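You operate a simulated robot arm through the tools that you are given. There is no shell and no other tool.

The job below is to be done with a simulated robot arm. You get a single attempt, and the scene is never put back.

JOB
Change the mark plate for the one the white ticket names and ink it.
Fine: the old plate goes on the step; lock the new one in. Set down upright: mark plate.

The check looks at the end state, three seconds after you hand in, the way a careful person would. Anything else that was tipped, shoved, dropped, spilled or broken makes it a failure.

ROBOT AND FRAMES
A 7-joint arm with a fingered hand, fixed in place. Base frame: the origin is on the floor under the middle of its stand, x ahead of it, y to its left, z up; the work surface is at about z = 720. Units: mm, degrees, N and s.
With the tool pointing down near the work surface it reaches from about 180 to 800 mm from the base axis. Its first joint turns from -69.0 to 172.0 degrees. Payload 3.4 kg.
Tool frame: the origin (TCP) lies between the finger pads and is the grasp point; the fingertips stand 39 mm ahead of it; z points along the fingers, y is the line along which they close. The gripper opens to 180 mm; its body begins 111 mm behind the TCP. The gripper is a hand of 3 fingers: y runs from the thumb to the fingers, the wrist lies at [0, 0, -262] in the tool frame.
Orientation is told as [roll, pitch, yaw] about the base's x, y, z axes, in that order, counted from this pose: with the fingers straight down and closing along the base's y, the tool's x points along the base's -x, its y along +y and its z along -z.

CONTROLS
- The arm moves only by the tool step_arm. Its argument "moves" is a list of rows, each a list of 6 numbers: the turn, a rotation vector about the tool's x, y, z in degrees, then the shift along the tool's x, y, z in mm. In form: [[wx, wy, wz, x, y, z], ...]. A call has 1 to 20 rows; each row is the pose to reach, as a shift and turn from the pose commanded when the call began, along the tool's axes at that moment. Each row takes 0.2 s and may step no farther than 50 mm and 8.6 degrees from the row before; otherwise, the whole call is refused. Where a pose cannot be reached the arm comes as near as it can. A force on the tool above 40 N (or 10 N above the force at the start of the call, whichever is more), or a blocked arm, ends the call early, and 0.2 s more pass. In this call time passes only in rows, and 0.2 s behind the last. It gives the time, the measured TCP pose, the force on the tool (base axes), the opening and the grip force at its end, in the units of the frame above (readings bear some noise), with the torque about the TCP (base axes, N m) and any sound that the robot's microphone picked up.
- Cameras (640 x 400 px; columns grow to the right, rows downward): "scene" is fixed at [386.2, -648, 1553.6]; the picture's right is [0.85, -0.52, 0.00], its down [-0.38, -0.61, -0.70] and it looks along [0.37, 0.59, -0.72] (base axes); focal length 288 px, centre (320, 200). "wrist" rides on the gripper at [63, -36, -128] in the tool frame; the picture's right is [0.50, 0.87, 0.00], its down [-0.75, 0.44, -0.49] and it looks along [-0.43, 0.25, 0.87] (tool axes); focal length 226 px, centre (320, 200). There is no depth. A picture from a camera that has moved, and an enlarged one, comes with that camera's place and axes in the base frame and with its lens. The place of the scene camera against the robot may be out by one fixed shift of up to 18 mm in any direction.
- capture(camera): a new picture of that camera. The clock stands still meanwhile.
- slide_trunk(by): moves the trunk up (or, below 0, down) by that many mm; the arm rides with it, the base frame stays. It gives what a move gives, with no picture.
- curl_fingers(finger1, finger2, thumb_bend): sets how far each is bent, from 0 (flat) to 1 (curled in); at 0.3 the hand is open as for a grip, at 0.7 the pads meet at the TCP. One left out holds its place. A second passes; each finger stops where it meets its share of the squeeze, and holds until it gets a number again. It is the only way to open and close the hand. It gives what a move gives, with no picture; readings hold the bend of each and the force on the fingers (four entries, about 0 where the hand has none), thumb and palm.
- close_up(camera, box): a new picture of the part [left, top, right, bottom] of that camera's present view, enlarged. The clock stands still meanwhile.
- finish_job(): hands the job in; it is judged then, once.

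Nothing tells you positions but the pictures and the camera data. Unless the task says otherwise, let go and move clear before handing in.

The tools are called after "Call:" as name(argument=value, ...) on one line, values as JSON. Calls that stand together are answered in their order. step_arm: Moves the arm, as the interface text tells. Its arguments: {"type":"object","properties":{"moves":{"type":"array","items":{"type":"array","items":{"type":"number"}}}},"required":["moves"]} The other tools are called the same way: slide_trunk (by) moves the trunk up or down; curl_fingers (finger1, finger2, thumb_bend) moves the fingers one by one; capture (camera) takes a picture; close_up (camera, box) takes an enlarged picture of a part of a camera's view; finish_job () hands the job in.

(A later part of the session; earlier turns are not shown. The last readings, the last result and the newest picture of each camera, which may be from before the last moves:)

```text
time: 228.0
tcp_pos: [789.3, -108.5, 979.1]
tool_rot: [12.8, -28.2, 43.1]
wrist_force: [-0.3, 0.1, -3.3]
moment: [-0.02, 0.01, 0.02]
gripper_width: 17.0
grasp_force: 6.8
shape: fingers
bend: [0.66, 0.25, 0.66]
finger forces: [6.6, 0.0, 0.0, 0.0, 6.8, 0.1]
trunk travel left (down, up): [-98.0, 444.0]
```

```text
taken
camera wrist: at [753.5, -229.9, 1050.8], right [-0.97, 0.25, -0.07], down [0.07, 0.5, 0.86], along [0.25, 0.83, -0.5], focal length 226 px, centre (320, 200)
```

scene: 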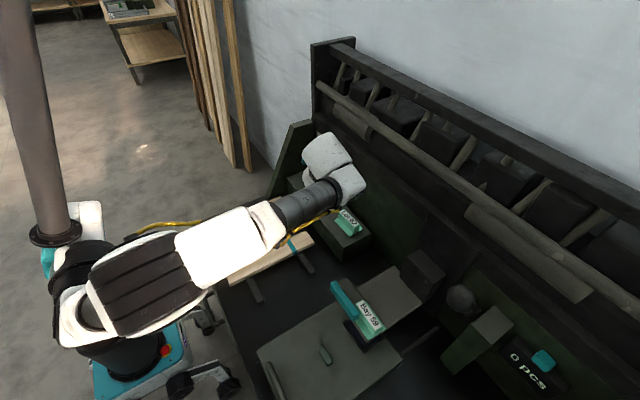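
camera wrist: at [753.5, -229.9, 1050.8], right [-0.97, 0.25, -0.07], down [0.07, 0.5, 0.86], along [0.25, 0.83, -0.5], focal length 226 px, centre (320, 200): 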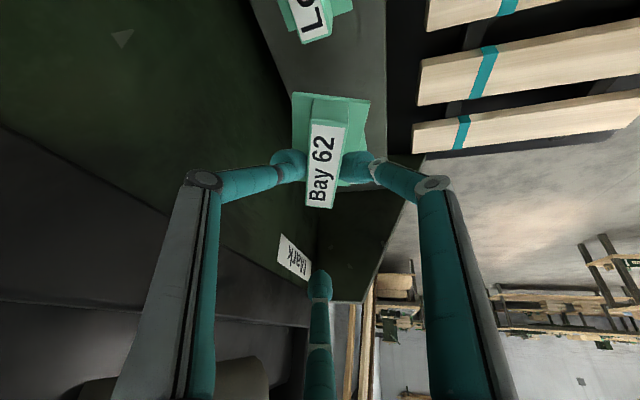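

Call:
step_arm(moves=[[-2.39, 0.96, -4.29, 0, 0, 0]])

Call:
close_up(camera="wrist", box=[220, 0, 420, 220])

Call:
close_up(camera="wrist", box=[230, 80, 430, 230])

```text
time: 228.4
tcp_pos: [788.8, -108.9, 980.0]
tool_rot: [12.8, -28.4, 48.1]
wrist_force: [-0.4, 0.2, -4.1]
moment: [-0.03, 0.01, 0.03]
gripper_width: 16.9
grasp_force: 7.1
shape: fingers
bend: [0.66, 0.25, 0.66]
finger forces: [6.6, 0.0, 0.0, 0.0, 6.8, 0.0]
trunk travel left (down, up): [-98.0, 444.0]
```

```text
1.82 times, centred on (320, 110) of wrist
camera zoom: at [763.8, -233.0, 1051.4], right [-0.98, 0.17, -0.07], down [0.03, 0.5, 0.86], along [0.18, 0.85, -0.5], focal length 411 px, centre (320, 364)
```

zoom: 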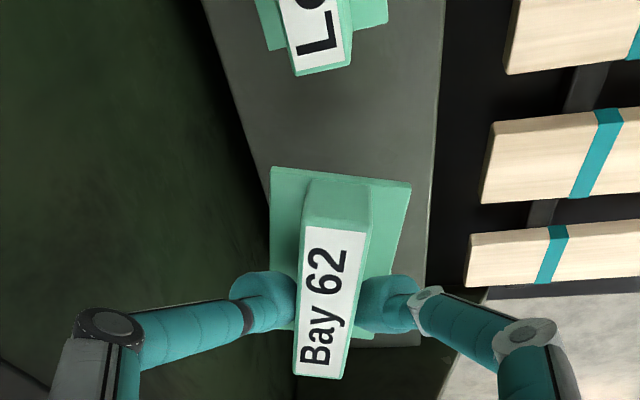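

```text
2.67 times, centred on (330, 155) of wrist
camera zoom: at [763.8, -233.0, 1051.4], right [-0.98, 0.17, -0.07], down [0.03, 0.5, 0.86], along [0.18, 0.85, -0.5], focal length 603 px, centre (293, 320)
```

zoom: 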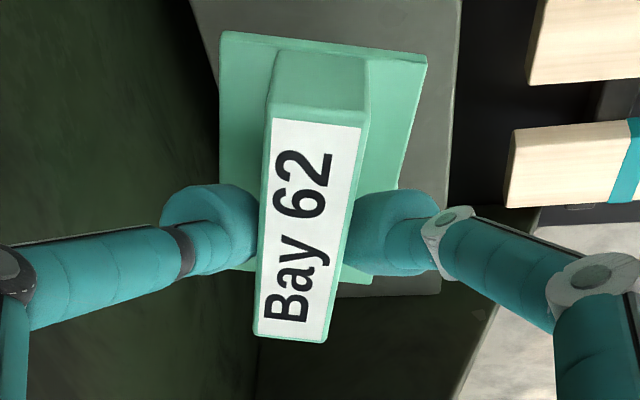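

Call:
step_arm(moves=[[0, 0, 0, 7.3, -3, 14.7], [0, 0, 0, 14.5, -6, 29.4], [0, 0, 0, 21.8, -8.9, 44.2]])

Call:
close_up(camera="wrist", box=[220, 0, 420, 220])

Call:
close_up(camera="wrist", box=[230, 80, 430, 230])

```text
time: 229.2
tcp_pos: [787.5, -105.6, 930.6]
tool_rot: [12.6, -28.5, 48.4]
wrist_force: [-0.3, 0.2, -3.6]
moment: [-0.03, 0.01, -0.02]
gripper_width: 16.8
grasp_force: 6.6
shape: fingers
bend: [0.66, 0.25, 0.66]
finger forces: [6.8, 0.0, 0.0, 0.1, 6.7, 0.0]
trunk travel left (down, up): [-98.0, 444.0]
```

```text
1.82 times, centred on (320, 110) of wrist
camera zoom: at [762.7, -230.9, 1003.6], right [-0.98, 0.17, -0.07], down [0.02, 0.5, 0.87], along [0.18, 0.85, -0.5], focal length 411 px, centre (320, 364)
```

zoom: 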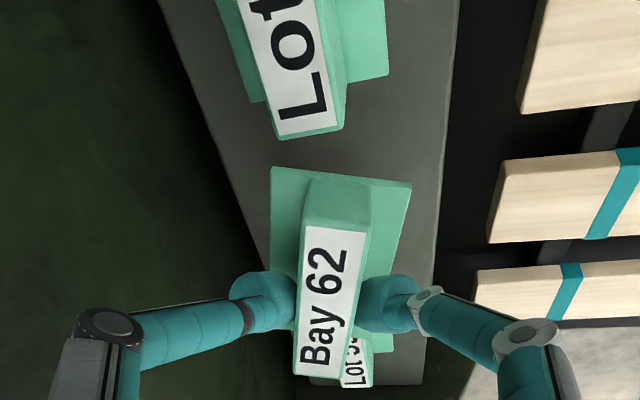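

```text
2.67 times, centred on (330, 155) of wrist
camera zoom: at [762.7, -230.9, 1003.6], right [-0.98, 0.17, -0.07], down [0.02, 0.5, 0.87], along [0.18, 0.85, -0.5], focal length 603 px, centre (293, 320)
```

zoom: 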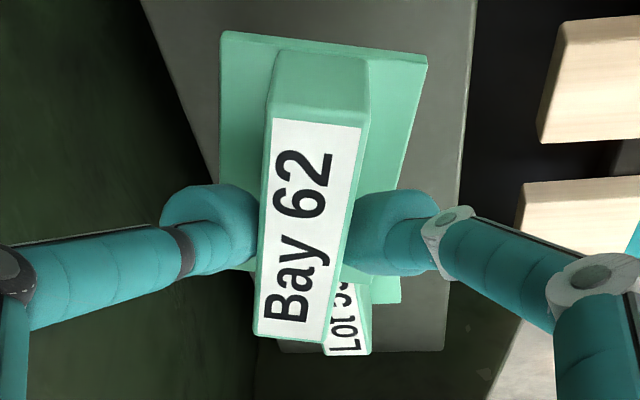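

Call:
step_arm(moves=[[0, 0, 0, 5.8, -2.3, 10.5], [0, 0, 0, 10, -4, 18], [0, 0, 0, 11.7, -4.7, 21]])

Call:
close_up(camera="wrist", box=[220, 0, 420, 220])

```text
time: 230.0
tcp_pos: [787.7, -105.8, 907.9]
tool_rot: [12.6, -28.5, 48.3]
wrist_force: [0.1, 0.3, -2.0]
moment: [0.01, 0.01, -0.01]
gripper_width: 17.1
grasp_force: 7.0
shape: fingers
bend: [0.66, 0.25, 0.66]
finger forces: [6.6, 0.0, 0.0, 0.0, 6.8, 0.1]
trunk travel left (down, up): [-98.0, 444.0]
```

```text
1.82 times, centred on (320, 110) of wrist
camera zoom: at [762.5, -230.6, 979.5], right [-0.98, 0.17, -0.07], down [0.02, 0.5, 0.87], along [0.18, 0.85, -0.5], focal length 411 px, centre (320, 364)
```

zoom: 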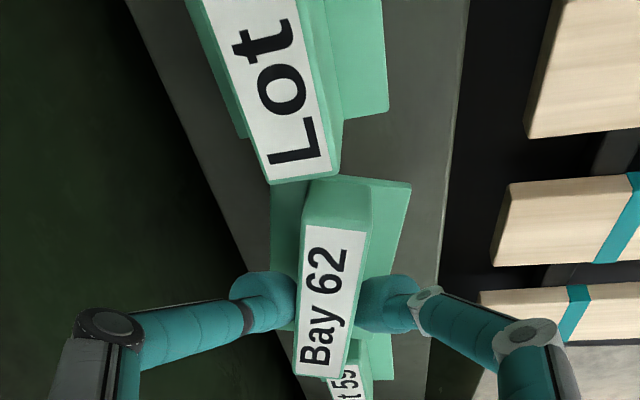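

Call:
step_arm(moves=[[0, 0, 0, 0.95, -0.4, 1.7], [0, 0, 0, 1.9, -0.8, 3.4]])

Call:
step_arm(moves=[[0, 0, 0, 0.95, -0.4, 1.7], [0, 0, 0, 1.9, -0.8, 3.4]])

```text
time: 230.6
tcp_pos: [788.7, -106.3, 902.8]
tool_rot: [12.7, -28.5, 48.4]
wrist_force: [0.5, -0.9, -3.3]
moment: [-0.02, 0.04, -0.02]
gripper_width: 17.0
grasp_force: 7.0
shape: fingers
bend: [0.66, 0.25, 0.66]
finger forces: [6.7, 0.1, 0.0, 0.0, 6.9, 0.1]
trunk travel left (down, up): [-98.0, 444.0]
```

```text
time: 231.2
tcp_pos: [788.4, -106.2, 900.0]
tool_rot: [12.6, -28.5, 48.3]
wrist_force: [0.4, -0.3, -5.0]
moment: [-0.01, 0.01, -0.01]
gripper_width: 17.0
grasp_force: 6.3
shape: fingers
bend: [0.66, 0.25, 0.66]
finger forces: [6.7, 0.0, 0.0, 0.1, 6.8, 0.0]
trunk travel left (down, up): [-98.0, 444.0]
```

Call:
step_arm(moves=[[0, 0, 0, 0.95, -0.4, 1.7]])

Call:
step_arm(moves=[[0, 0, 0, 0.95, -0.4, 1.7]])

Call:
close_up(camera="wrist", box=[230, 80, 430, 230])

```text
time: 231.6
tcp_pos: [788.0, -105.7, 897.4]
tool_rot: [12.6, -28.4, 48.2]
wrist_force: [0.4, 0.8, -3.8]
moment: [-0.03, 0.03, 0.02]
gripper_width: 17.1
grasp_force: 6.5
shape: fingers
bend: [0.66, 0.25, 0.66]
finger forces: [6.8, 0.0, 0.0, 0.0, 6.8, 0.0]
trunk travel left (down, up): [-98.0, 444.0]
```

```text
time: 232.0
tcp_pos: [788.9, -105.0, 896.0]
tool_rot: [12.6, -28.5, 48.3]
wrist_force: [0.7, -0.4, -1.3]
moment: [-0.02, -0.02, 0.04]
gripper_width: 17.2
grasp_force: 6.8
shape: fingers
bend: [0.66, 0.25, 0.66]
finger forces: [6.9, 0.1, 0.2, 0.0, 6.9, 0.1]
trunk travel left (down, up): [-98.0, 444.0]
```

```text
2.67 times, centred on (330, 155) of wrist
camera zoom: at [762.6, -230.3, 968.4], right [-0.98, 0.17, -0.07], down [0.02, 0.5, 0.87], along [0.18, 0.85, -0.5], focal length 603 px, centre (293, 320)
```

zoom: 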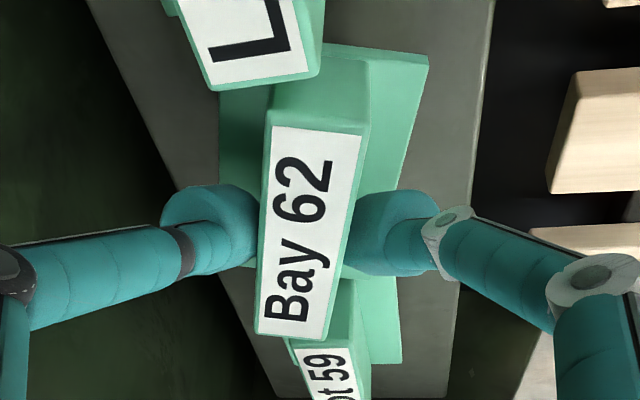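

Call:
step_arm(moves=[[0, 0, 0, 0.72, -0.3, 1.3], [0, 0, 0, 1.43, -0.6, 2.6]])

Call:
close_up(camera="wrist", box=[230, 80, 430, 230])

```text
time: 232.6
tcp_pos: [787.5, -106.8, 892.7]
tool_rot: [12.7, -28.5, 48.3]
wrist_force: [-0.1, 0.6, -1.1]
moment: [0.0, -0.03, 0.0]
gripper_width: 16.8
grasp_force: 6.7
shape: fingers
bend: [0.66, 0.25, 0.66]
finger forces: [7.0, 0.1, 0.1, 0.0, 7.0, 0.0]
trunk travel left (down, up): [-98.0, 444.0]
```

```text
2.67 times, centred on (330, 155) of wrist
camera zoom: at [762.4, -230.2, 965.1], right [-0.98, 0.17, -0.07], down [0.02, 0.5, 0.87], along [0.18, 0.85, -0.5], focal length 603 px, centre (293, 320)
```

zoom: 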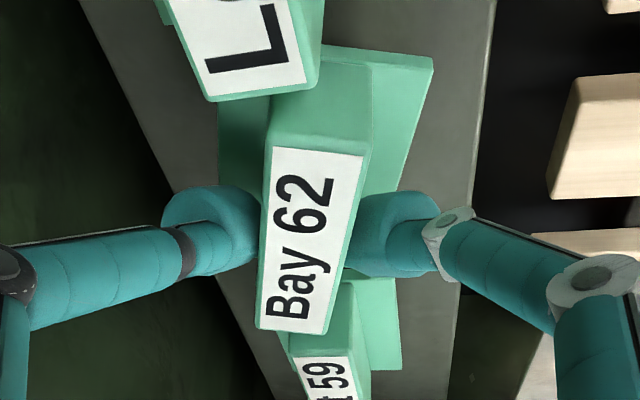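

Call:
step_arm(moves=[[0, 0, 0, 0.5, -0.2, 0.9], [0, 0, 0, 1, -0.4, 1.8]])

Call:
close_up(camera="wrist", box=[230, 80, 430, 230])

```text
time: 233.2
tcp_pos: [787.8, -106.3, 889.1]
tool_rot: [12.7, -28.5, 48.3]
wrist_force: [-0.1, 1.6, 0.9]
moment: [0.04, -0.02, 0.01]
gripper_width: 16.9
grasp_force: 7.1
shape: fingers
bend: [0.66, 0.25, 0.66]
finger forces: [7.1, 0.0, 0.0, 0.0, 7.2, 0.0]
trunk travel left (down, up): [-98.0, 444.0]
```

```text
2.67 times, centred on (330, 155) of wrist
camera zoom: at [762.4, -230.2, 963.0], right [-0.98, 0.17, -0.07], down [0.02, 0.5, 0.87], along [0.18, 0.85, -0.5], focal length 603 px, centre (293, 320)
```

zoom: 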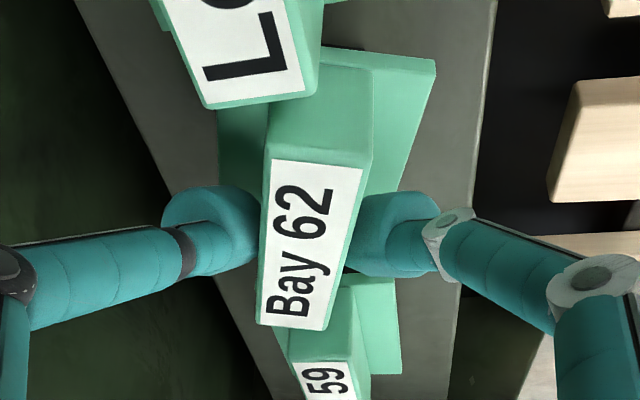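

The plate is standing level on the step now. I'll ease the fingers open a little, rise a few millimetres, then open further.

Call:
curl_fingers(finger1=0.64, thumb_bend=0.64)

Call:
curl_fingers(finger1=0.62, thumb_bend=0.62)

Call:
close_up(camera="wrist", box=[230, 80, 430, 230])

```text
time: 234.2
tcp_pos: [788.3, -105.0, 891.5]
tool_rot: [12.7, -28.5, 48.3]
wrist_force: [-1.0, 0.3, 0.3]
moment: [0.05, 0.04, 0.03]
gripper_width: 20.9
grasp_force: 0.3
shape: fingers
bend: [0.64, 0.25, 0.64]
finger forces: [1.3, 0.1, 0.0, 0.0, 0.0, 0.0]
trunk travel left (down, up): [-98.0, 444.0]
```

```text
time: 235.2
tcp_pos: [787.8, -105.6, 890.7]
tool_rot: [12.6, -28.5, 48.3]
wrist_force: [0.0, 0.4, 0.5]
moment: [0.02, 0.03, -0.04]
gripper_width: 26.3
grasp_force: 0.0
shape: fingers
bend: [0.62, 0.25, 0.62]
finger forces: [0.3, 0.0, 0.1, 0.0, 0.0, 0.1]
trunk travel left (down, up): [-98.0, 444.0]
```

```text
2.67 times, centred on (330, 155) of wrist
camera zoom: at [762.3, -230.4, 963.1], right [-0.98, 0.17, -0.07], down [0.02, 0.5, 0.87], along [0.18, 0.85, -0.5], focal length 603 px, centre (293, 320)
```

zoom: 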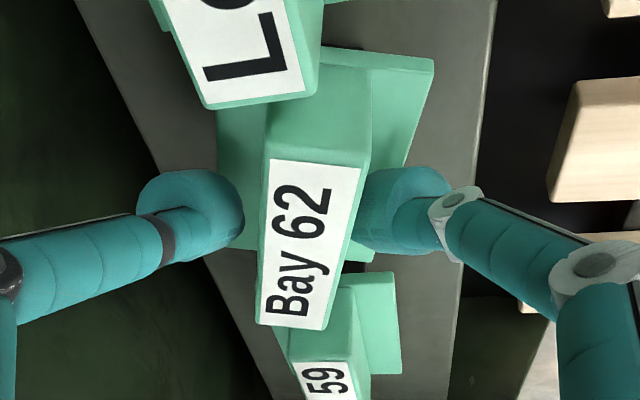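

Call:
step_arm(moves=[[0, 0, 0, -0.3, 2.2, -2.9], [0, 0, 0, -3.6, 3.5, -8.9], [0, 0, 0, -8.4, 5.5, -17.4], [0, 0, 0, -17.9, 9.3, -34.6]])

Call:
close_up(camera="wrist", box=[220, 0, 420, 220])

```text
time: 236.2
tcp_pos: [786.0, -106.1, 931.4]
tool_rot: [12.5, -28.5, 48.3]
wrist_force: [0.6, 0.8, -0.2]
moment: [0.04, -0.01, -0.03]
gripper_width: 25.9
grasp_force: 0.0
shape: fingers
bend: [0.62, 0.25, 0.62]
finger forces: [0.0, 0.0, 0.0, 0.0, 0.0, 0.0]
trunk travel left (down, up): [-98.0, 444.0]
```

```text
1.82 times, centred on (320, 110) of wrist
camera zoom: at [760.4, -229.9, 1003.6], right [-0.98, 0.17, -0.07], down [0.02, 0.5, 0.87], along [0.18, 0.85, -0.5], focal length 411 px, centre (320, 364)
```

zoom: 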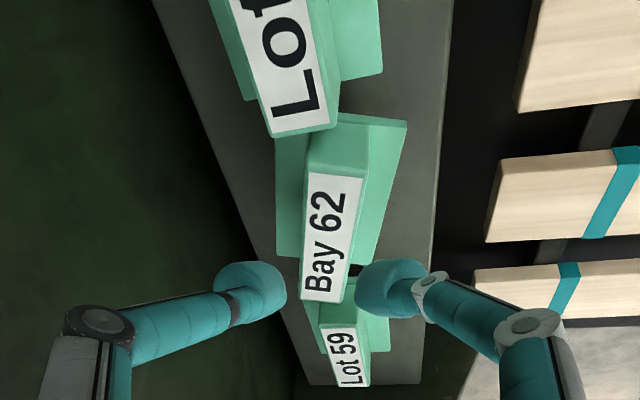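

The old plate stands on the step, clear of its neighbours. I'll rise, back away and check all three plates.

Call:
step_arm(moves=[[0, 0, 0, -13, 5.2, -23], [0, 0, 0, -26, 10.4, -46], [0, 0, 0, -10, 35, -55], [0, 0, 0, 15, 65, -60], [0, 0, 0, 40, 95, -65]])

Call:
close_up(camera="scene", box=[280, 160, 400, 245])

Call:
capture(camera="wrist")

Call:
capture(camera="scene")

```text
time: 237.4
tcp_pos: [676.3, -111.5, 988.4]
tool_rot: [12.5, -28.6, 48.3]
wrist_force: [0.4, -0.5, -0.3]
moment: [0.0, 0.01, 0.01]
gripper_width: 25.8
grasp_force: 0.1
shape: fingers
bend: [0.62, 0.25, 0.62]
finger forces: [0.0, 0.0, 0.1, 0.1, 0.1, 0.0]
trunk travel left (down, up): [-98.0, 444.0]
```

```text
4.71 times, centred on (340, 202) of scene
camera zoom: at [386.2, -648.0, 1553.6], right [0.85, -0.52, 0.0], down [-0.38, -0.61, -0.7], along [0.37, 0.59, -0.72], focal length 1355 px, centre (226, 188)
```

zoom: 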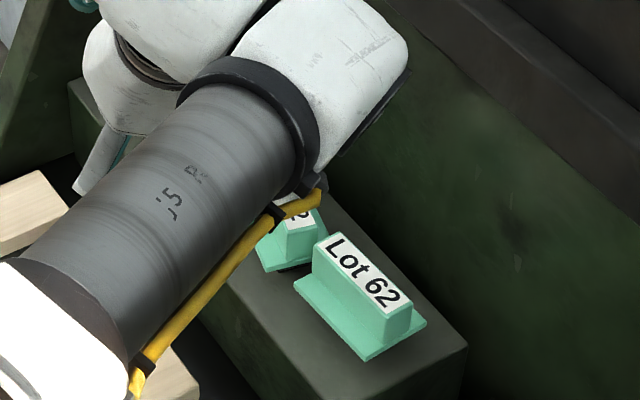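

```text
taken
camera wrist: at [649.8, -235.1, 1059.7], right [-0.98, 0.17, -0.07], down [0.02, 0.5, 0.87], along [0.18, 0.85, -0.5], focal length 226 px, centre (320, 200)
```

wrist: 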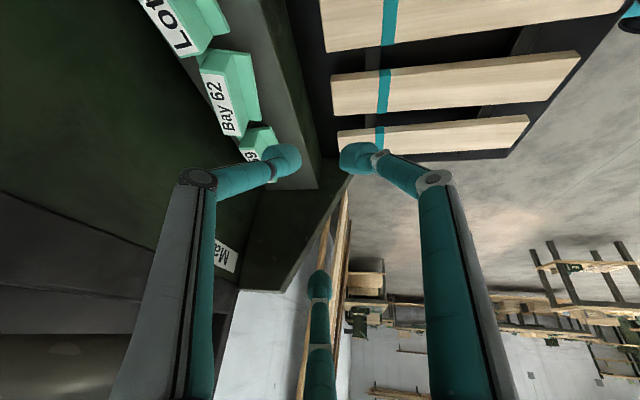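

```text
taken
```

scene: 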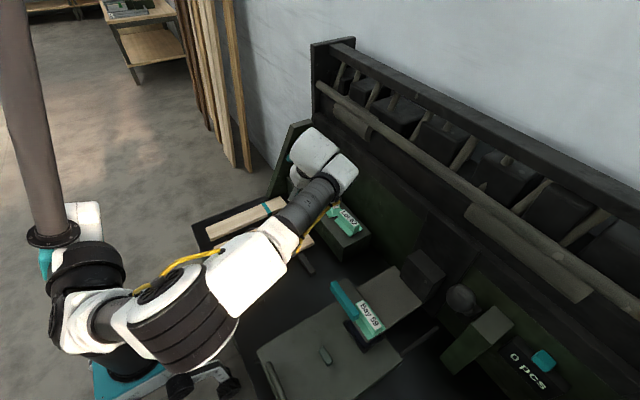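

Now for the inking lever. I'll bring the hand upright, move toward the press, restore the trunk height, and look at the lever and its ball.

Call:
step_arm(moves=[[3, 2.7, 6.3, 28, -1.4, -29], [5.9, 5.4, 12.5, 56, -2.7, -58.5], [8.9, 8.1, 18.8, 84, -4.1, -88], [11.9, 10.8, 25.1, 111.5, -5.5, -117], [14.8, 13.5, 31.4, 139.4, -6.8, -146], [17.8, 16.2, 37.7, 167.3, -8.2, -175.5], [20.7, 18.9, 43.9, 195, -9.5, -205], [23.7, 21.6, 50.2, 223, -10.9, -234]])

Call:
curl_fingers(finger1=0.4, finger2=0.4, thumb_bend=0.4)

Call:
slide_trunk(by=100)

Call:
capture(camera="scene")

```text
time: 239.2
tcp_pos: [520.7, -377.4, 1078.5]
tool_rot: [-0.1, 0.0, -0.1]
wrist_force: [0.4, 0.8, -0.1]
moment: [0.0, -0.01, 0.04]
gripper_width: 26.0
grasp_force: 0.1
shape: fingers
bend: [0.62, 0.25, 0.62]
finger forces: [0.1, 0.0, 0.1, 0.1, 0.0, 0.1]
trunk travel left (down, up): [-98.0, 444.0]
```

```text
time: 240.2
tcp_pos: [521.2, -377.6, 1077.6]
tool_rot: [-0.2, -0.1, 0.1]
wrist_force: [0.0, 0.3, 1.0]
moment: [-0.02, -0.01, -0.02]
gripper_width: 112.1
grasp_force: 0.1
shape: fingers
bend: [0.4, 0.4, 0.4]
finger forces: [0.0, 0.0, 0.0, 0.1, 0.0, 0.0]
trunk travel left (down, up): [-98.0, 444.0]
```

```text
time: 241.6
tcp_pos: [522.8, -378.4, 1177.3]
tool_rot: [-0.1, 0.1, 0.0]
wrist_force: [-0.1, 0.3, 1.5]
moment: [-0.02, 0.01, 0.0]
gripper_width: 112.2
grasp_force: 0.1
shape: fingers
bend: [0.4, 0.4, 0.4]
finger forces: [0.0, 0.0, 0.1, 0.0, 0.0, 0.0]
trunk travel left (down, up): [-198.0, 344.0]
```

```text
taken
```

scene: 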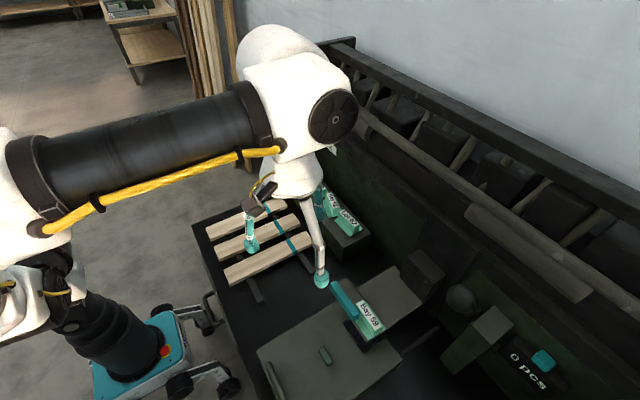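

Call:
step_arm(moves=[[0, 0, 8, 11, -5, 3], [0, 0, 16, 22, -10, 6], [0, 0, 24, 33, -15, 9], [0, 0, 32, 44, -20, 12], [0, 0, 40, 55, -25, 15], [0, 0, 48, 66, -30, 18], [0, 0, 55, 77, -35, 20]])

Call:
capture(camera="wrist")

```text
time: 243.2
tcp_pos: [443.4, -413.0, 1158.5]
tool_rot: [0.0, -0.1, -55.1]
wrist_force: [-0.1, -0.9, 0.1]
moment: [-0.02, -0.01, 0.0]
gripper_width: 112.1
grasp_force: 0.1
shape: fingers
bend: [0.4, 0.4, 0.4]
finger forces: [0.1, 0.1, 0.1, 0.0, 0.1, 0.0]
trunk travel left (down, up): [-198.0, 344.0]
```

```text
taken
camera wrist: at [379.0, -381.9, 1285.4], right [0.42, 0.91, 0.0], down [0.79, -0.37, 0.49], along [0.45, -0.21, -0.87], focal length 226 px, centre (320, 200)
```

wrist: 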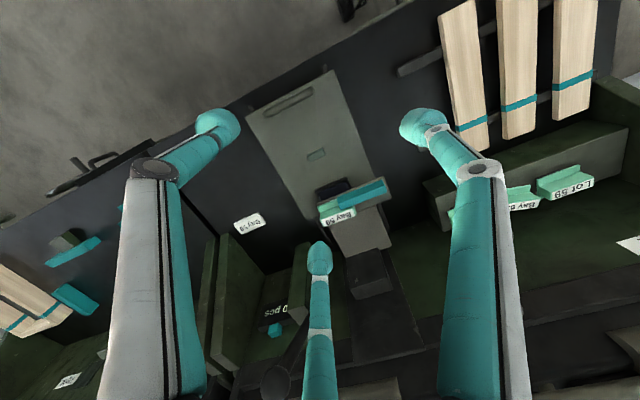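

Call:
step_arm(moves=[[-4.1, -7.2, 0, 0, 0, 0], [-8.2, -14.4, 0, 0, 0, 0], [-12.4, -21.7, 0, 0, 0, 0]])

Call:
capture(camera="wrist")

Call:
close_up(camera="wrist", box=[180, 180, 320, 330])

```text
time: 244.0
tcp_pos: [442.1, -412.6, 1157.8]
tool_rot: [13.2, -21.7, -57.5]
wrist_force: [-0.4, 0.1, -0.1]
moment: [-0.01, -0.02, -0.01]
gripper_width: 112.4
grasp_force: 0.2
shape: fingers
bend: [0.4, 0.4, 0.4]
finger forces: [0.1, 0.0, 0.1, 0.0, 0.0, 0.0]
trunk travel left (down, up): [-198.0, 344.0]
```

```text
taken
camera wrist: at [335.1, -361.3, 1243.1], right [0.42, 0.91, 0.0], down [0.52, -0.24, 0.82], along [0.74, -0.35, -0.58], focal length 226 px, centre (320, 200)
```

wrist: 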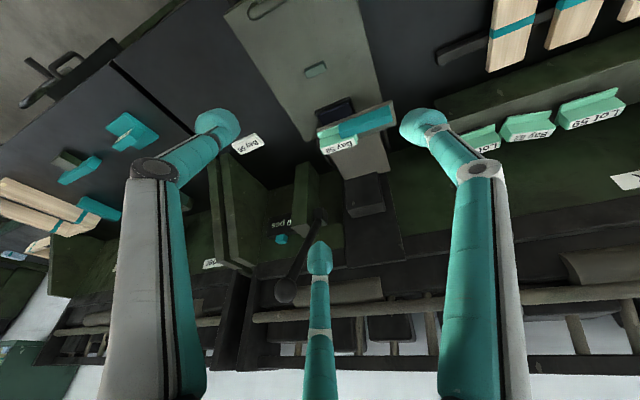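

```text
2.67 times, centred on (250, 255) of wrist
camera zoom: at [335.1, -361.3, 1243.1], right [0.42, 0.91, 0.0], down [0.52, -0.24, 0.82], along [0.74, -0.35, -0.58], focal length 603 px, centre (507, 53)
```

zoom: 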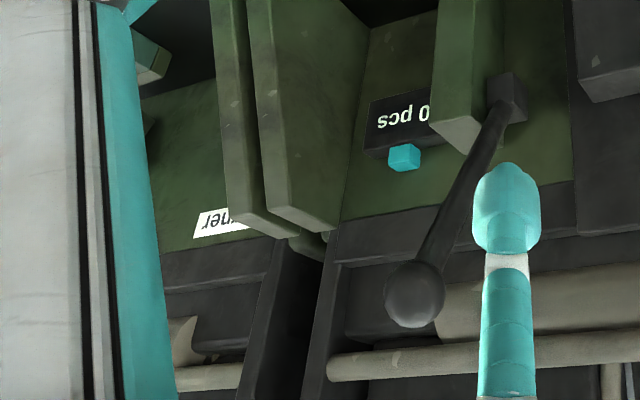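

Call:
step_arm(moves=[[0, 0, 0, -30, -20, 0], [0, 0, 0, -60, -40, 0]])

Call:
capture(camera="wrist")

```text
time: 244.6
tcp_pos: [443.5, -485.6, 1171.1]
tool_rot: [13.0, -21.5, -57.6]
wrist_force: [-0.2, -0.9, 0.3]
moment: [0.01, -0.03, 0.01]
gripper_width: 112.4
grasp_force: 0.1
shape: fingers
bend: [0.4, 0.4, 0.4]
finger forces: [0.0, 0.0, 0.0, 0.0, 0.1, 0.1]
trunk travel left (down, up): [-198.0, 344.0]
```

```text
taken
camera wrist: at [335.9, -434.1, 1256.2], right [0.42, 0.91, 0.0], down [0.53, -0.24, 0.81], along [0.74, -0.35, -0.58], focal length 226 px, centre (320, 200)
```

wrist: 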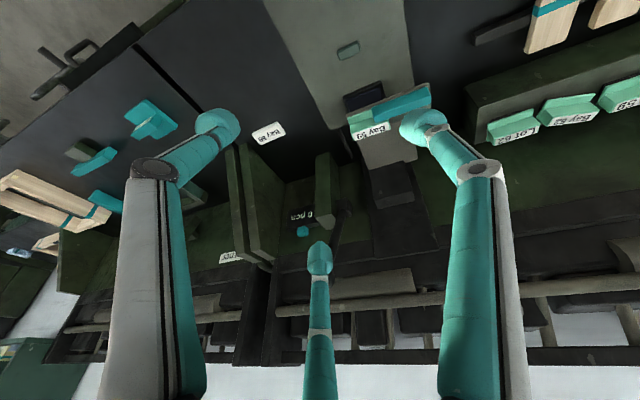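

Call:
step_arm(moves=[[0, 0, 0, -25, -20, 10], [0, 0, 0, -55, -42, 20]])

Call:
capture(camera="wrist")

Call:
close_up(camera="wrist", box=[270, 170, 430, 330])

```text
time: 245.2
tcp_pos: [444.9, -559.5, 1163.6]
tool_rot: [13.1, -21.5, -57.5]
wrist_force: [0.7, 1.1, -0.2]
moment: [0.0, -0.01, 0.02]
gripper_width: 112.0
grasp_force: 0.2
shape: fingers
bend: [0.4, 0.4, 0.4]
finger forces: [0.1, 0.1, 0.1, 0.0, 0.0, 0.0]
trunk travel left (down, up): [-198.0, 344.0]
```

```text
taken
camera wrist: at [338.4, -508.4, 1248.0], right [0.42, 0.91, 0.0], down [0.53, -0.24, 0.81], along [0.74, -0.35, -0.58], focal length 226 px, centre (320, 200)
```

wrist: 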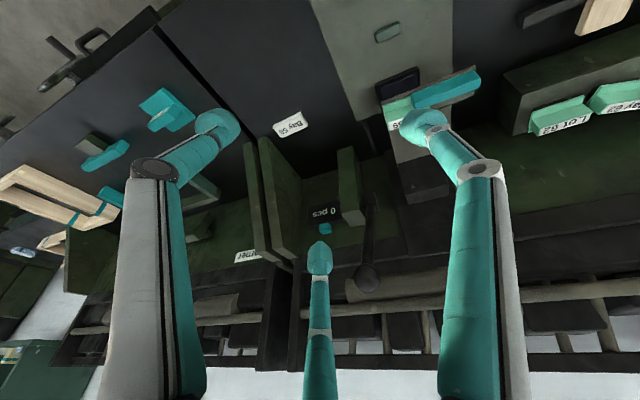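

```text
2.50 times, centred on (350, 250) of wrist
camera zoom: at [338.4, -508.4, 1248.0], right [0.42, 0.91, 0.0], down [0.53, -0.24, 0.81], along [0.74, -0.35, -0.58], focal length 565 px, centre (245, 75)
```

zoom: 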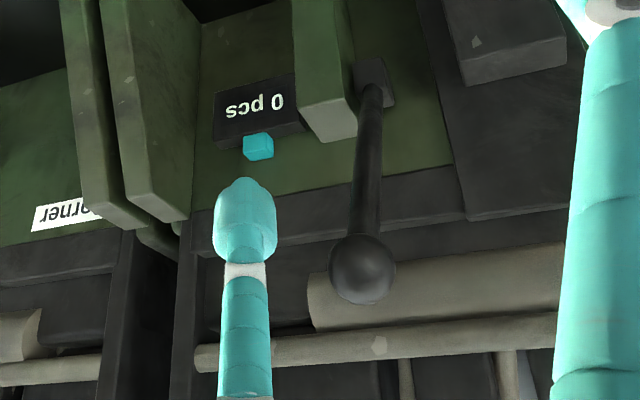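

The ball is at about (682, -593, 1144), roughly 40 mm across, and its lever pivots near (812, -590, 924). I'll level the hand toward it, with finger 2 on top, stopping short of the ball.

Call:
step_arm(moves=[[-3.47, -6.08, 0, -12.5, 23.6, -1.7], [-6.95, -12.15, 0, -25, 47.2, -3.4], [-10.4, -18.2, 0, -37.6, 70.7, -5.1], [-13.9, -24.3, 0, -50, 94.3, -6.8], [-17.4, -30.4, 0, -62.6, 117.9, -8.5]])

Call:
capture(camera="wrist")

Call:
capture(camera="scene")

```text
time: 246.4
tcp_pos: [566.5, -532.4, 1220.3]
tool_rot: [40.6, -48.9, -74.0]
wrist_force: [-0.8, 0.7, -0.5]
moment: [-0.02, 0.02, -0.02]
gripper_width: 112.5
grasp_force: 0.1
shape: fingers
bend: [0.4, 0.4, 0.4]
finger forces: [0.1, 0.0, 0.0, 0.1, 0.1, 0.0]
trunk travel left (down, up): [-198.0, 344.0]
```

```text
taken
camera wrist: at [434.4, -469.0, 1220.5], right [0.42, 0.91, -0.01], down [0.01, 0.0, 1.0], along [0.91, -0.42, -0.01], focal length 226 px, centre (320, 200)
```

wrist: 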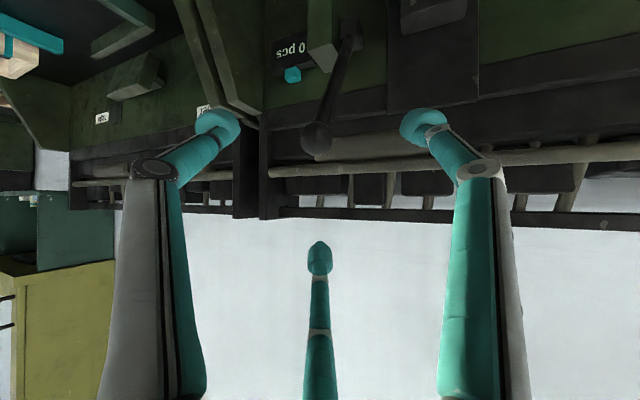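

```text
taken
```

scene: 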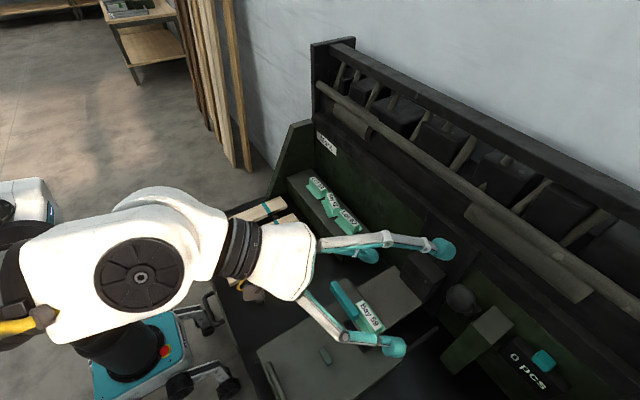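

Call:
step_arm(moves=[[0, 0, 7, 0, 0, 15], [0, 0, 14, 0, 0, 30], [0, 0, 20, 0, 0, 45]])

Call:
capture(camera="wrist")

```text
time: 247.2
tcp_pos: [602.4, -557.2, 1201.3]
tool_rot: [52.7, -33.8, -91.8]
wrist_force: [0.8, 0.7, -0.4]
moment: [0.02, 0.0, 0.01]
gripper_width: 112.1
grasp_force: 0.1
shape: fingers
bend: [0.4, 0.4, 0.4]
finger forces: [0.0, 0.0, 0.0, 0.0, 0.1, 0.1]
out of reach, approached as far as the arm can: row 3
trunk travel left (down, up): [-198.0, 344.0]
```

```text
taken
camera wrist: at [481.4, -472.8, 1205.7], right [0.55, 0.78, 0.29], down [-0.14, -0.26, 0.95], along [0.82, -0.57, -0.04], focal length 226 px, centre (320, 200)
```

wrist: 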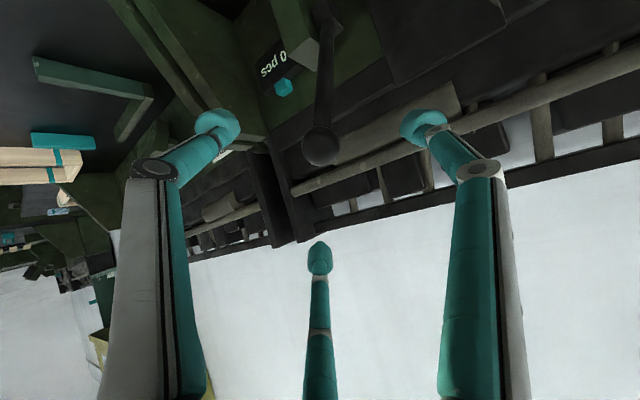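

Call:
step_arm(moves=[[0, 0, 0, 1.4, -1.2, 30], [0, 0, 0, 2.8, -2.5, 60]])

Call:
capture(camera="wrist")

Call:
close_up(camera="scene", box=[380, 200, 540, 320])

```text
time: 247.8
tcp_pos: [646.8, -578.3, 1167.3]
tool_rot: [52.8, -34.0, -92.3]
wrist_force: [-0.1, 1.3, -0.6]
moment: [-0.01, 0.04, 0.04]
gripper_width: 112.3
grasp_force: 0.0
shape: fingers
bend: [0.4, 0.4, 0.4]
finger forces: [0.1, 0.0, 0.1, 0.1, 0.0, 0.1]
trunk travel left (down, up): [-198.0, 344.0]
```

```text
taken
camera wrist: at [527.6, -493.8, 1171.7], right [0.55, 0.78, 0.29], down [-0.14, -0.26, 0.96], along [0.82, -0.57, -0.03], focal length 226 px, centre (320, 200)
```

wrist: 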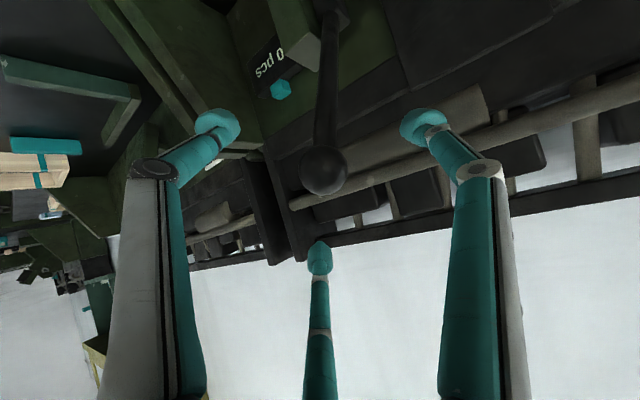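

```text
3.33 times, centred on (460, 260) of scene
camera zoom: at [386.2, -648.0, 1553.6], right [0.85, -0.52, 0.0], down [-0.38, -0.61, -0.7], along [0.37, 0.59, -0.72], focal length 960 px, centre (-147, 0)
```

zoom: 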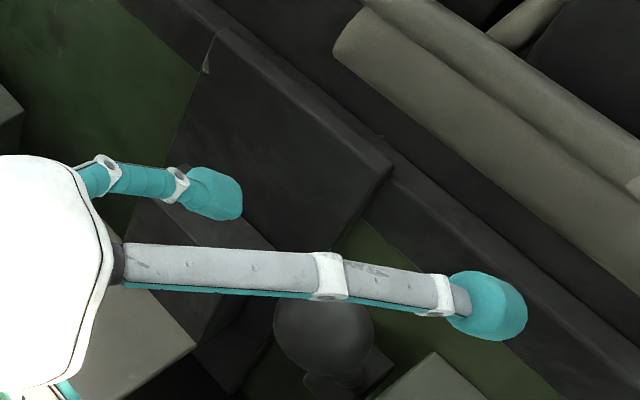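

Call:
step_arm(moves=[[0, 0, 0, 0, 0, 23], [0, 0, 0, 0, 0, 46]])

Call:
capture(camera="wrist")

Call:
curl_fingers(finger1=0.52, finger2=0.52, thumb_bend=0.52)

Call:
capture(camera="wrist")

```text
time: 248.4
tcp_pos: [683.3, -595.5, 1145.1]
tool_rot: [52.9, -34.1, -92.3]
wrist_force: [-0.3, 0.7, -0.4]
moment: [-0.03, -0.03, 0.02]
gripper_width: 112.3
grasp_force: 0.1
shape: fingers
bend: [0.4, 0.4, 0.4]
finger forces: [0.0, 0.0, 0.0, 0.0, 0.0, 0.0]
trunk travel left (down, up): [-198.0, 344.0]
```

```text
taken
camera wrist: at [563.4, -510.9, 1148.8], right [0.55, 0.78, 0.29], down [-0.14, -0.26, 0.96], along [0.82, -0.57, -0.03], focal length 226 px, centre (320, 200)
```

wrist: 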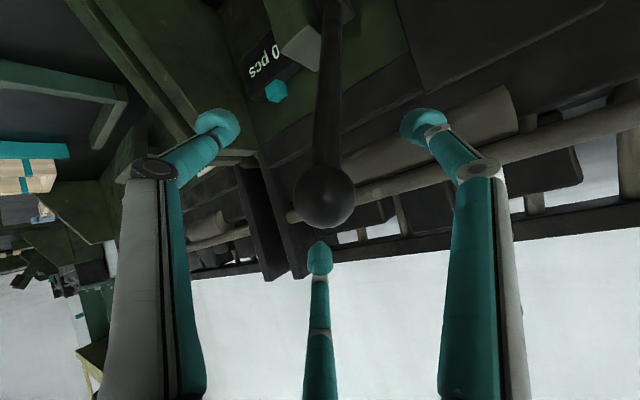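

```text
time: 249.4
tcp_pos: [682.3, -593.8, 1145.1]
tool_rot: [53.0, -34.1, -92.3]
wrist_force: [0.7, 0.2, 0.1]
moment: [0.01, -0.01, 0.01]
gripper_width: 65.2
grasp_force: 0.0
shape: fingers
bend: [0.52, 0.52, 0.52]
finger forces: [0.1, 0.1, 0.1, 0.1, 0.0, 0.1]
trunk travel left (down, up): [-198.0, 344.0]
```

```text
taken
camera wrist: at [563.0, -510.0, 1149.5], right [0.55, 0.78, 0.29], down [-0.14, -0.26, 0.96], along [0.82, -0.57, -0.03], focal length 226 px, centre (320, 200)
```

wrist: 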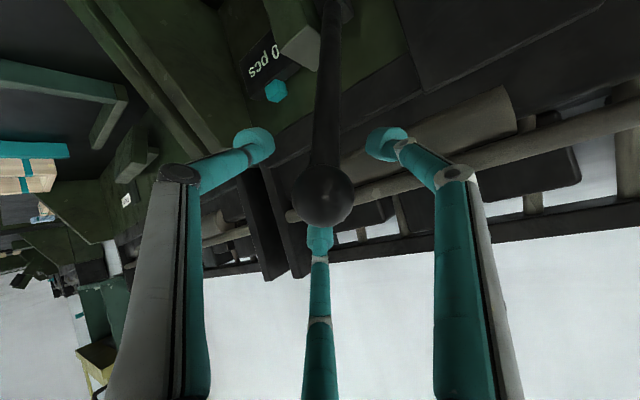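

Call:
step_arm(moves=[[0, 0, 0, 0, 0, -12], [0, 0, 0, 0, 0, -24]])

Call:
curl_fingers(finger1=0.6, finger2=0.6, thumb_bend=0.6)

Call:
capture(camera="wrist")

```text
time: 250.0
tcp_pos: [662.7, -585.0, 1158.3]
tool_rot: [52.9, -34.2, -92.4]
wrist_force: [-0.3, 0.2, 0.2]
moment: [0.02, -0.01, 0.0]
gripper_width: 65.4
grasp_force: 0.1
shape: fingers
bend: [0.52, 0.52, 0.52]
finger forces: [0.0, 0.0, 0.0, 0.0, 0.1, 0.0]
trunk travel left (down, up): [-198.0, 344.0]
```

```text
time: 251.0
tcp_pos: [663.4, -584.5, 1156.7]
tool_rot: [52.9, -34.1, -92.3]
wrist_force: [-0.1, 0.4, -0.3]
moment: [-0.01, -0.02, 0.01]
gripper_width: 34.3
grasp_force: 0.1
shape: fingers
bend: [0.6, 0.6, 0.6]
finger forces: [0.0, 0.0, 0.1, 0.0, 0.0, 0.0]
trunk travel left (down, up): [-198.0, 344.0]
```

```text
taken
camera wrist: at [543.6, -500.9, 1161.7], right [0.55, 0.78, 0.29], down [-0.14, -0.26, 0.96], along [0.82, -0.57, -0.03], focal length 226 px, centre (320, 200)
```

wrist: 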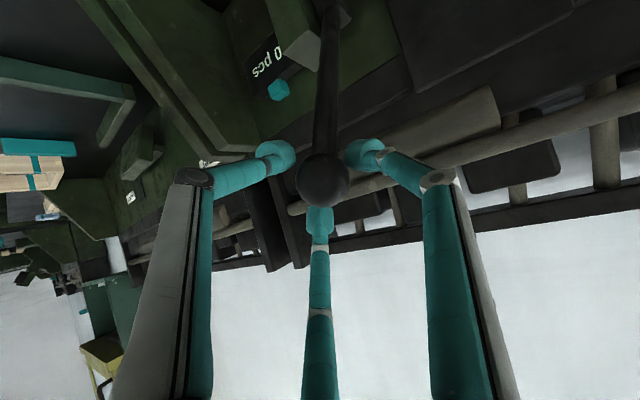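

Call:
curl_fingers(finger1=0.66, finger2=0.66, thumb_bend=0.66)

Call:
capture(camera="wrist")

```text
time: 252.0
tcp_pos: [662.6, -585.4, 1157.5]
tool_rot: [52.8, -34.1, -92.3]
wrist_force: [0.3, -0.1, -2.3]
moment: [0.03, 0.03, 0.01]
gripper_width: 26.1
grasp_force: 5.7
shape: fingers
bend: [0.61, 0.63, 0.63]
finger forces: [4.3, 2.9, 0.0, 0.0, 4.8, 0.0]
trunk travel left (down, up): [-198.0, 344.0]
```

```text
taken
camera wrist: at [543.8, -501.0, 1161.3], right [0.55, 0.78, 0.29], down [-0.14, -0.26, 0.96], along [0.82, -0.57, -0.03], focal length 226 px, centre (320, 200)
```

wrist: 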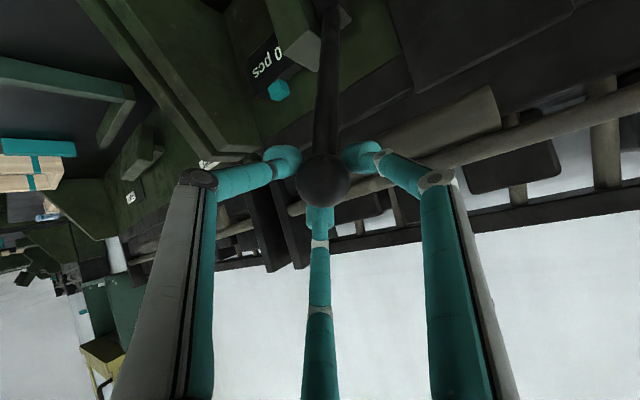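

The ball is gripped. I'll firm up and start pulling the lever along its arc, watching the force.

Call:
curl_fingers(finger1=0.72, finger2=0.72, thumb_bend=0.72)

Call:
step_arm(moves=[[0, 0, 0, 2.7, -8.6, -3.8], [0, 0, 0, 5.5, -17.2, -7.6]])

Call:
capture(camera="wrist")

Call:
close_up(camera="scene", box=[320, 240, 520, 370])

```text
time: 253.0
tcp_pos: [662.6, -586.4, 1155.4]
tool_rot: [52.9, -34.0, -92.3]
wrist_force: [2.0, -4.0, -6.4]
moment: [-0.01, 0.11, -0.07]
gripper_width: 24.7
grasp_force: 14.7
shape: fingers
bend: [0.62, 0.64, 0.65]
finger forces: [8.5, 8.5, 0.0, 0.0, 13.0, 0.0]
trunk travel left (down, up): [-198.0, 344.0]
```

```text
time: 253.6
tcp_pos: [646.7, -587.1, 1146.9]
tool_rot: [52.7, -33.9, -91.8]
wrist_force: [6.8, -4.5, -5.2]
moment: [-0.04, -0.07, -0.02]
gripper_width: 25.4
grasp_force: 15.1
shape: fingers
bend: [0.62, 0.65, 0.64]
finger forces: [8.8, 8.2, 0.0, 0.0, 14.0, 0.0]
trunk travel left (down, up): [-198.0, 344.0]
```

```text
taken
camera wrist: at [528.1, -502.3, 1150.6], right [0.55, 0.78, 0.29], down [-0.14, -0.26, 0.96], along [0.82, -0.57, -0.04], focal length 226 px, centre (320, 200)
```

wrist: 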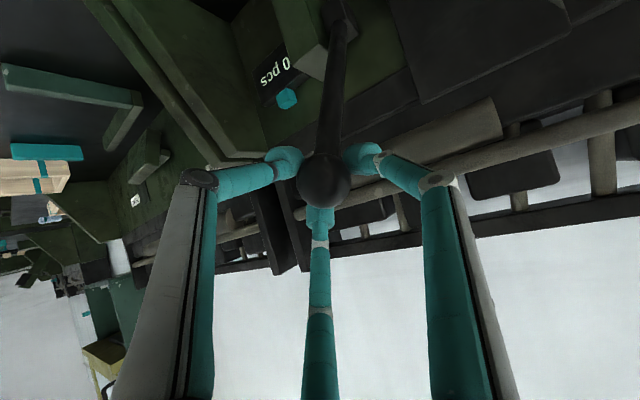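

```text
3.08 times, centred on (420, 305) of scene
camera zoom: at [386.2, -648.0, 1553.6], right [0.85, -0.52, 0.0], down [-0.38, -0.61, -0.7], along [0.37, 0.59, -0.72], focal length 886 px, centre (12, -123)
```

zoom: 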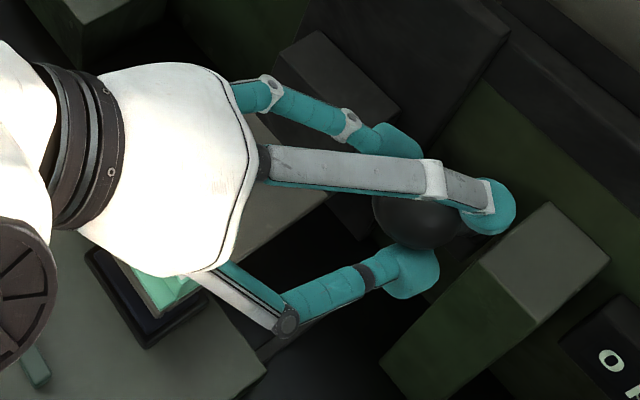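

Call:
step_arm(moves=[[0, 0, 0, 3.5, -10, -3.6], [0, 0, 0, 7.1, -19.9, -7], [0, 0, 0, 11, -30, -9.8], [0, 0, 0, 15, -40, -12.3]])

Call:
capture(camera="wrist")

Call:
close_up(camera="scene", box=[320, 240, 520, 370])

```text
time: 254.6
tcp_pos: [613.8, -592.8, 1122.7]
tool_rot: [52.6, -33.8, -91.6]
wrist_force: [8.0, 6.9, -5.5]
moment: [0.18, -0.03, 0.31]
gripper_width: 29.6
grasp_force: 13.2
shape: fingers
bend: [0.59, 0.67, 0.65]
finger forces: [12.5, 5.1, 0.1, 0.1, 8.2, 0.0]
out of reach, approached as far as the arm can: row 2, 3, 4
trunk travel left (down, up): [-198.0, 344.0]
```

```text
taken
camera wrist: at [494.1, -510.5, 1127.9], right [0.55, 0.78, 0.29], down [-0.13, -0.26, 0.96], along [0.83, -0.56, -0.04], focal length 226 px, centre (320, 200)
```

wrist: 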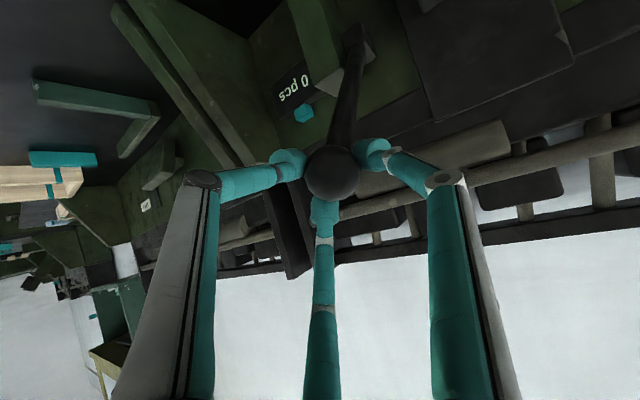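

```text
3.08 times, centred on (420, 305) of scene
camera zoom: at [386.2, -648.0, 1553.6], right [0.85, -0.52, 0.0], down [-0.38, -0.61, -0.7], along [0.37, 0.59, -0.72], focal length 886 px, centre (12, -123)
```

zoom: 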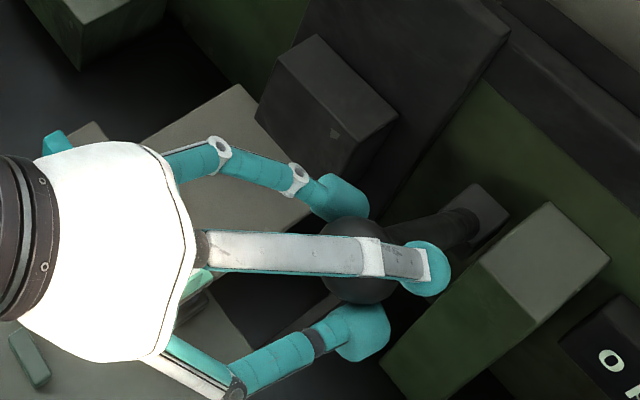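

The wrist is at its turning limit in this orientation. I'll let go of the ball, back off and take hold again in line with the lever's own plane.

Call:
curl_fingers(finger1=0.45, finger2=0.45, thumb_bend=0.45)

Call:
capture(camera="wrist")

Call:
step_arm(moves=[[0, 0, 0, 0, 0, -25], [0, 0, 0, 0, 0, -60], [0, 0, 0, 0, 0, -100]])

Call:
capture(camera="wrist")

```text
time: 255.6
tcp_pos: [613.0, -595.6, 1122.9]
tool_rot: [52.5, -33.8, -91.7]
wrist_force: [1.0, 0.2, -0.6]
moment: [-0.01, 0.01, 0.01]
gripper_width: 92.4
grasp_force: 0.0
shape: fingers
bend: [0.45, 0.45, 0.45]
finger forces: [0.0, 0.0, 0.0, 0.1, 0.0, 0.0]
trunk travel left (down, up): [-198.0, 344.0]
```

```text
taken
camera wrist: at [493.2, -511.7, 1128.1], right [0.55, 0.78, 0.29], down [-0.13, -0.26, 0.96], along [0.82, -0.56, -0.04], focal length 226 px, centre (320, 200)
```

wrist: 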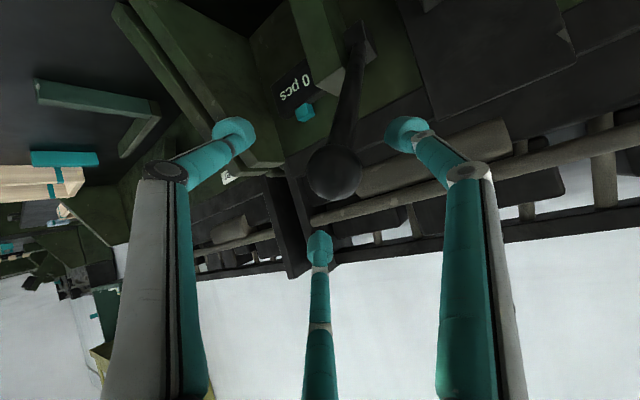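

```text
time: 256.4
tcp_pos: [532.4, -562.6, 1178.7]
tool_rot: [52.9, -33.9, -91.8]
wrist_force: [-0.6, 0.7, 0.3]
moment: [-0.03, -0.03, -0.01]
gripper_width: 92.4
grasp_force: 0.0
shape: fingers
bend: [0.45, 0.45, 0.45]
finger forces: [0.1, 0.0, 0.0, 0.0, 0.0, 0.1]
out of reach, approached as far as the arm can: row 1, 2, 3
trunk travel left (down, up): [-198.0, 344.0]
```

```text
taken
camera wrist: at [412.1, -479.1, 1184.0], right [0.55, 0.78, 0.29], down [-0.14, -0.26, 0.96], along [0.83, -0.56, -0.04], focal length 226 px, centre (320, 200)
```

wrist: 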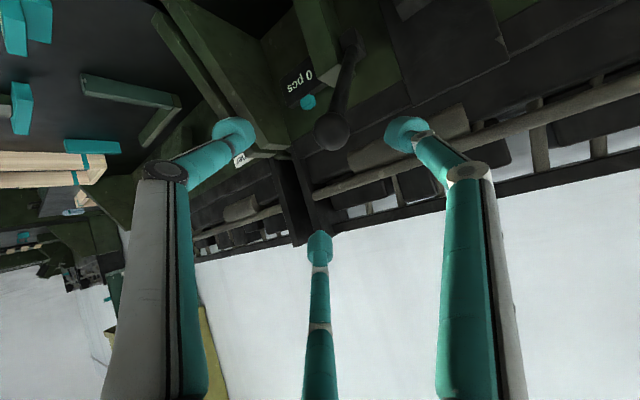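

Call:
step_arm(moves=[[-3.4, 2.7, -6.4, -6, -6, -15], [-6.7, 5.5, -12.8, -12, -12, -15], [-10.1, 8.2, -19.3, -15, -16, -5], [-13.4, 11, -25.7, -16, -18, 8], [-16.8, 13.7, -32.1, -16.7, -19.8, 22.6]])

Call:
capture(camera="wrist")

Call:
close_up(camera="scene", box=[300, 230, 500, 370])

```text
time: 257.6
tcp_pos: [540.2, -596.6, 1159.8]
tool_rot: [40.8, -48.9, -49.2]
wrist_force: [0.7, 0.0, -0.1]
moment: [-0.03, 0.0, -0.01]
gripper_width: 92.1
grasp_force: 0.0
shape: fingers
bend: [0.45, 0.45, 0.45]
finger forces: [0.1, 0.0, 0.0, 0.1, 0.0, 0.1]
trunk travel left (down, up): [-198.0, 344.0]
```

```text
taken
camera wrist: at [394.1, -595.2, 1161.4], right [0.0, 1.0, 0.0], down [0.01, 0.0, 1.0], along [1.0, 0.0, -0.01], focal length 226 px, centre (320, 200)
```

wrist: 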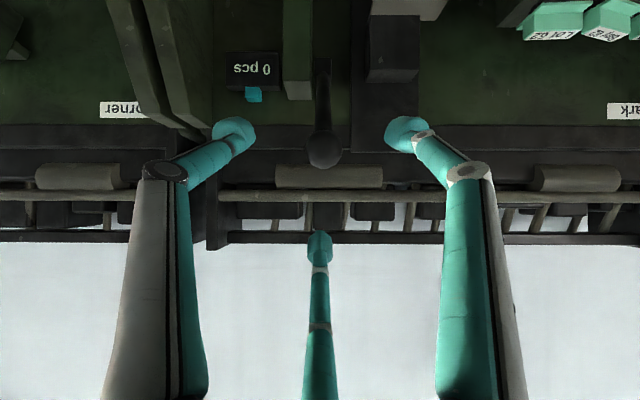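

```text
2.86 times, centred on (400, 300) of scene
camera zoom: at [386.2, -648.0, 1553.6], right [0.85, -0.52, 0.0], down [-0.38, -0.61, -0.7], along [0.37, 0.59, -0.72], focal length 823 px, centre (91, -86)
```

zoom: 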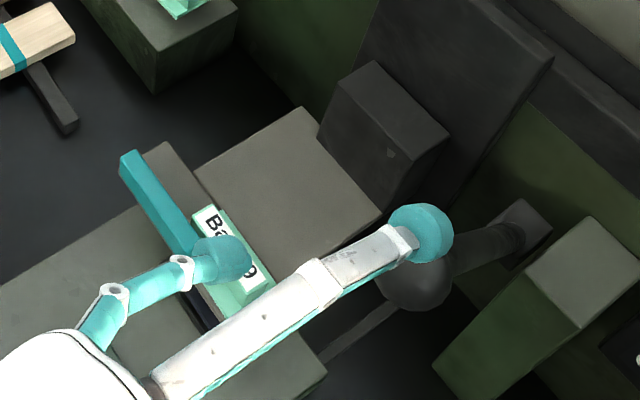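

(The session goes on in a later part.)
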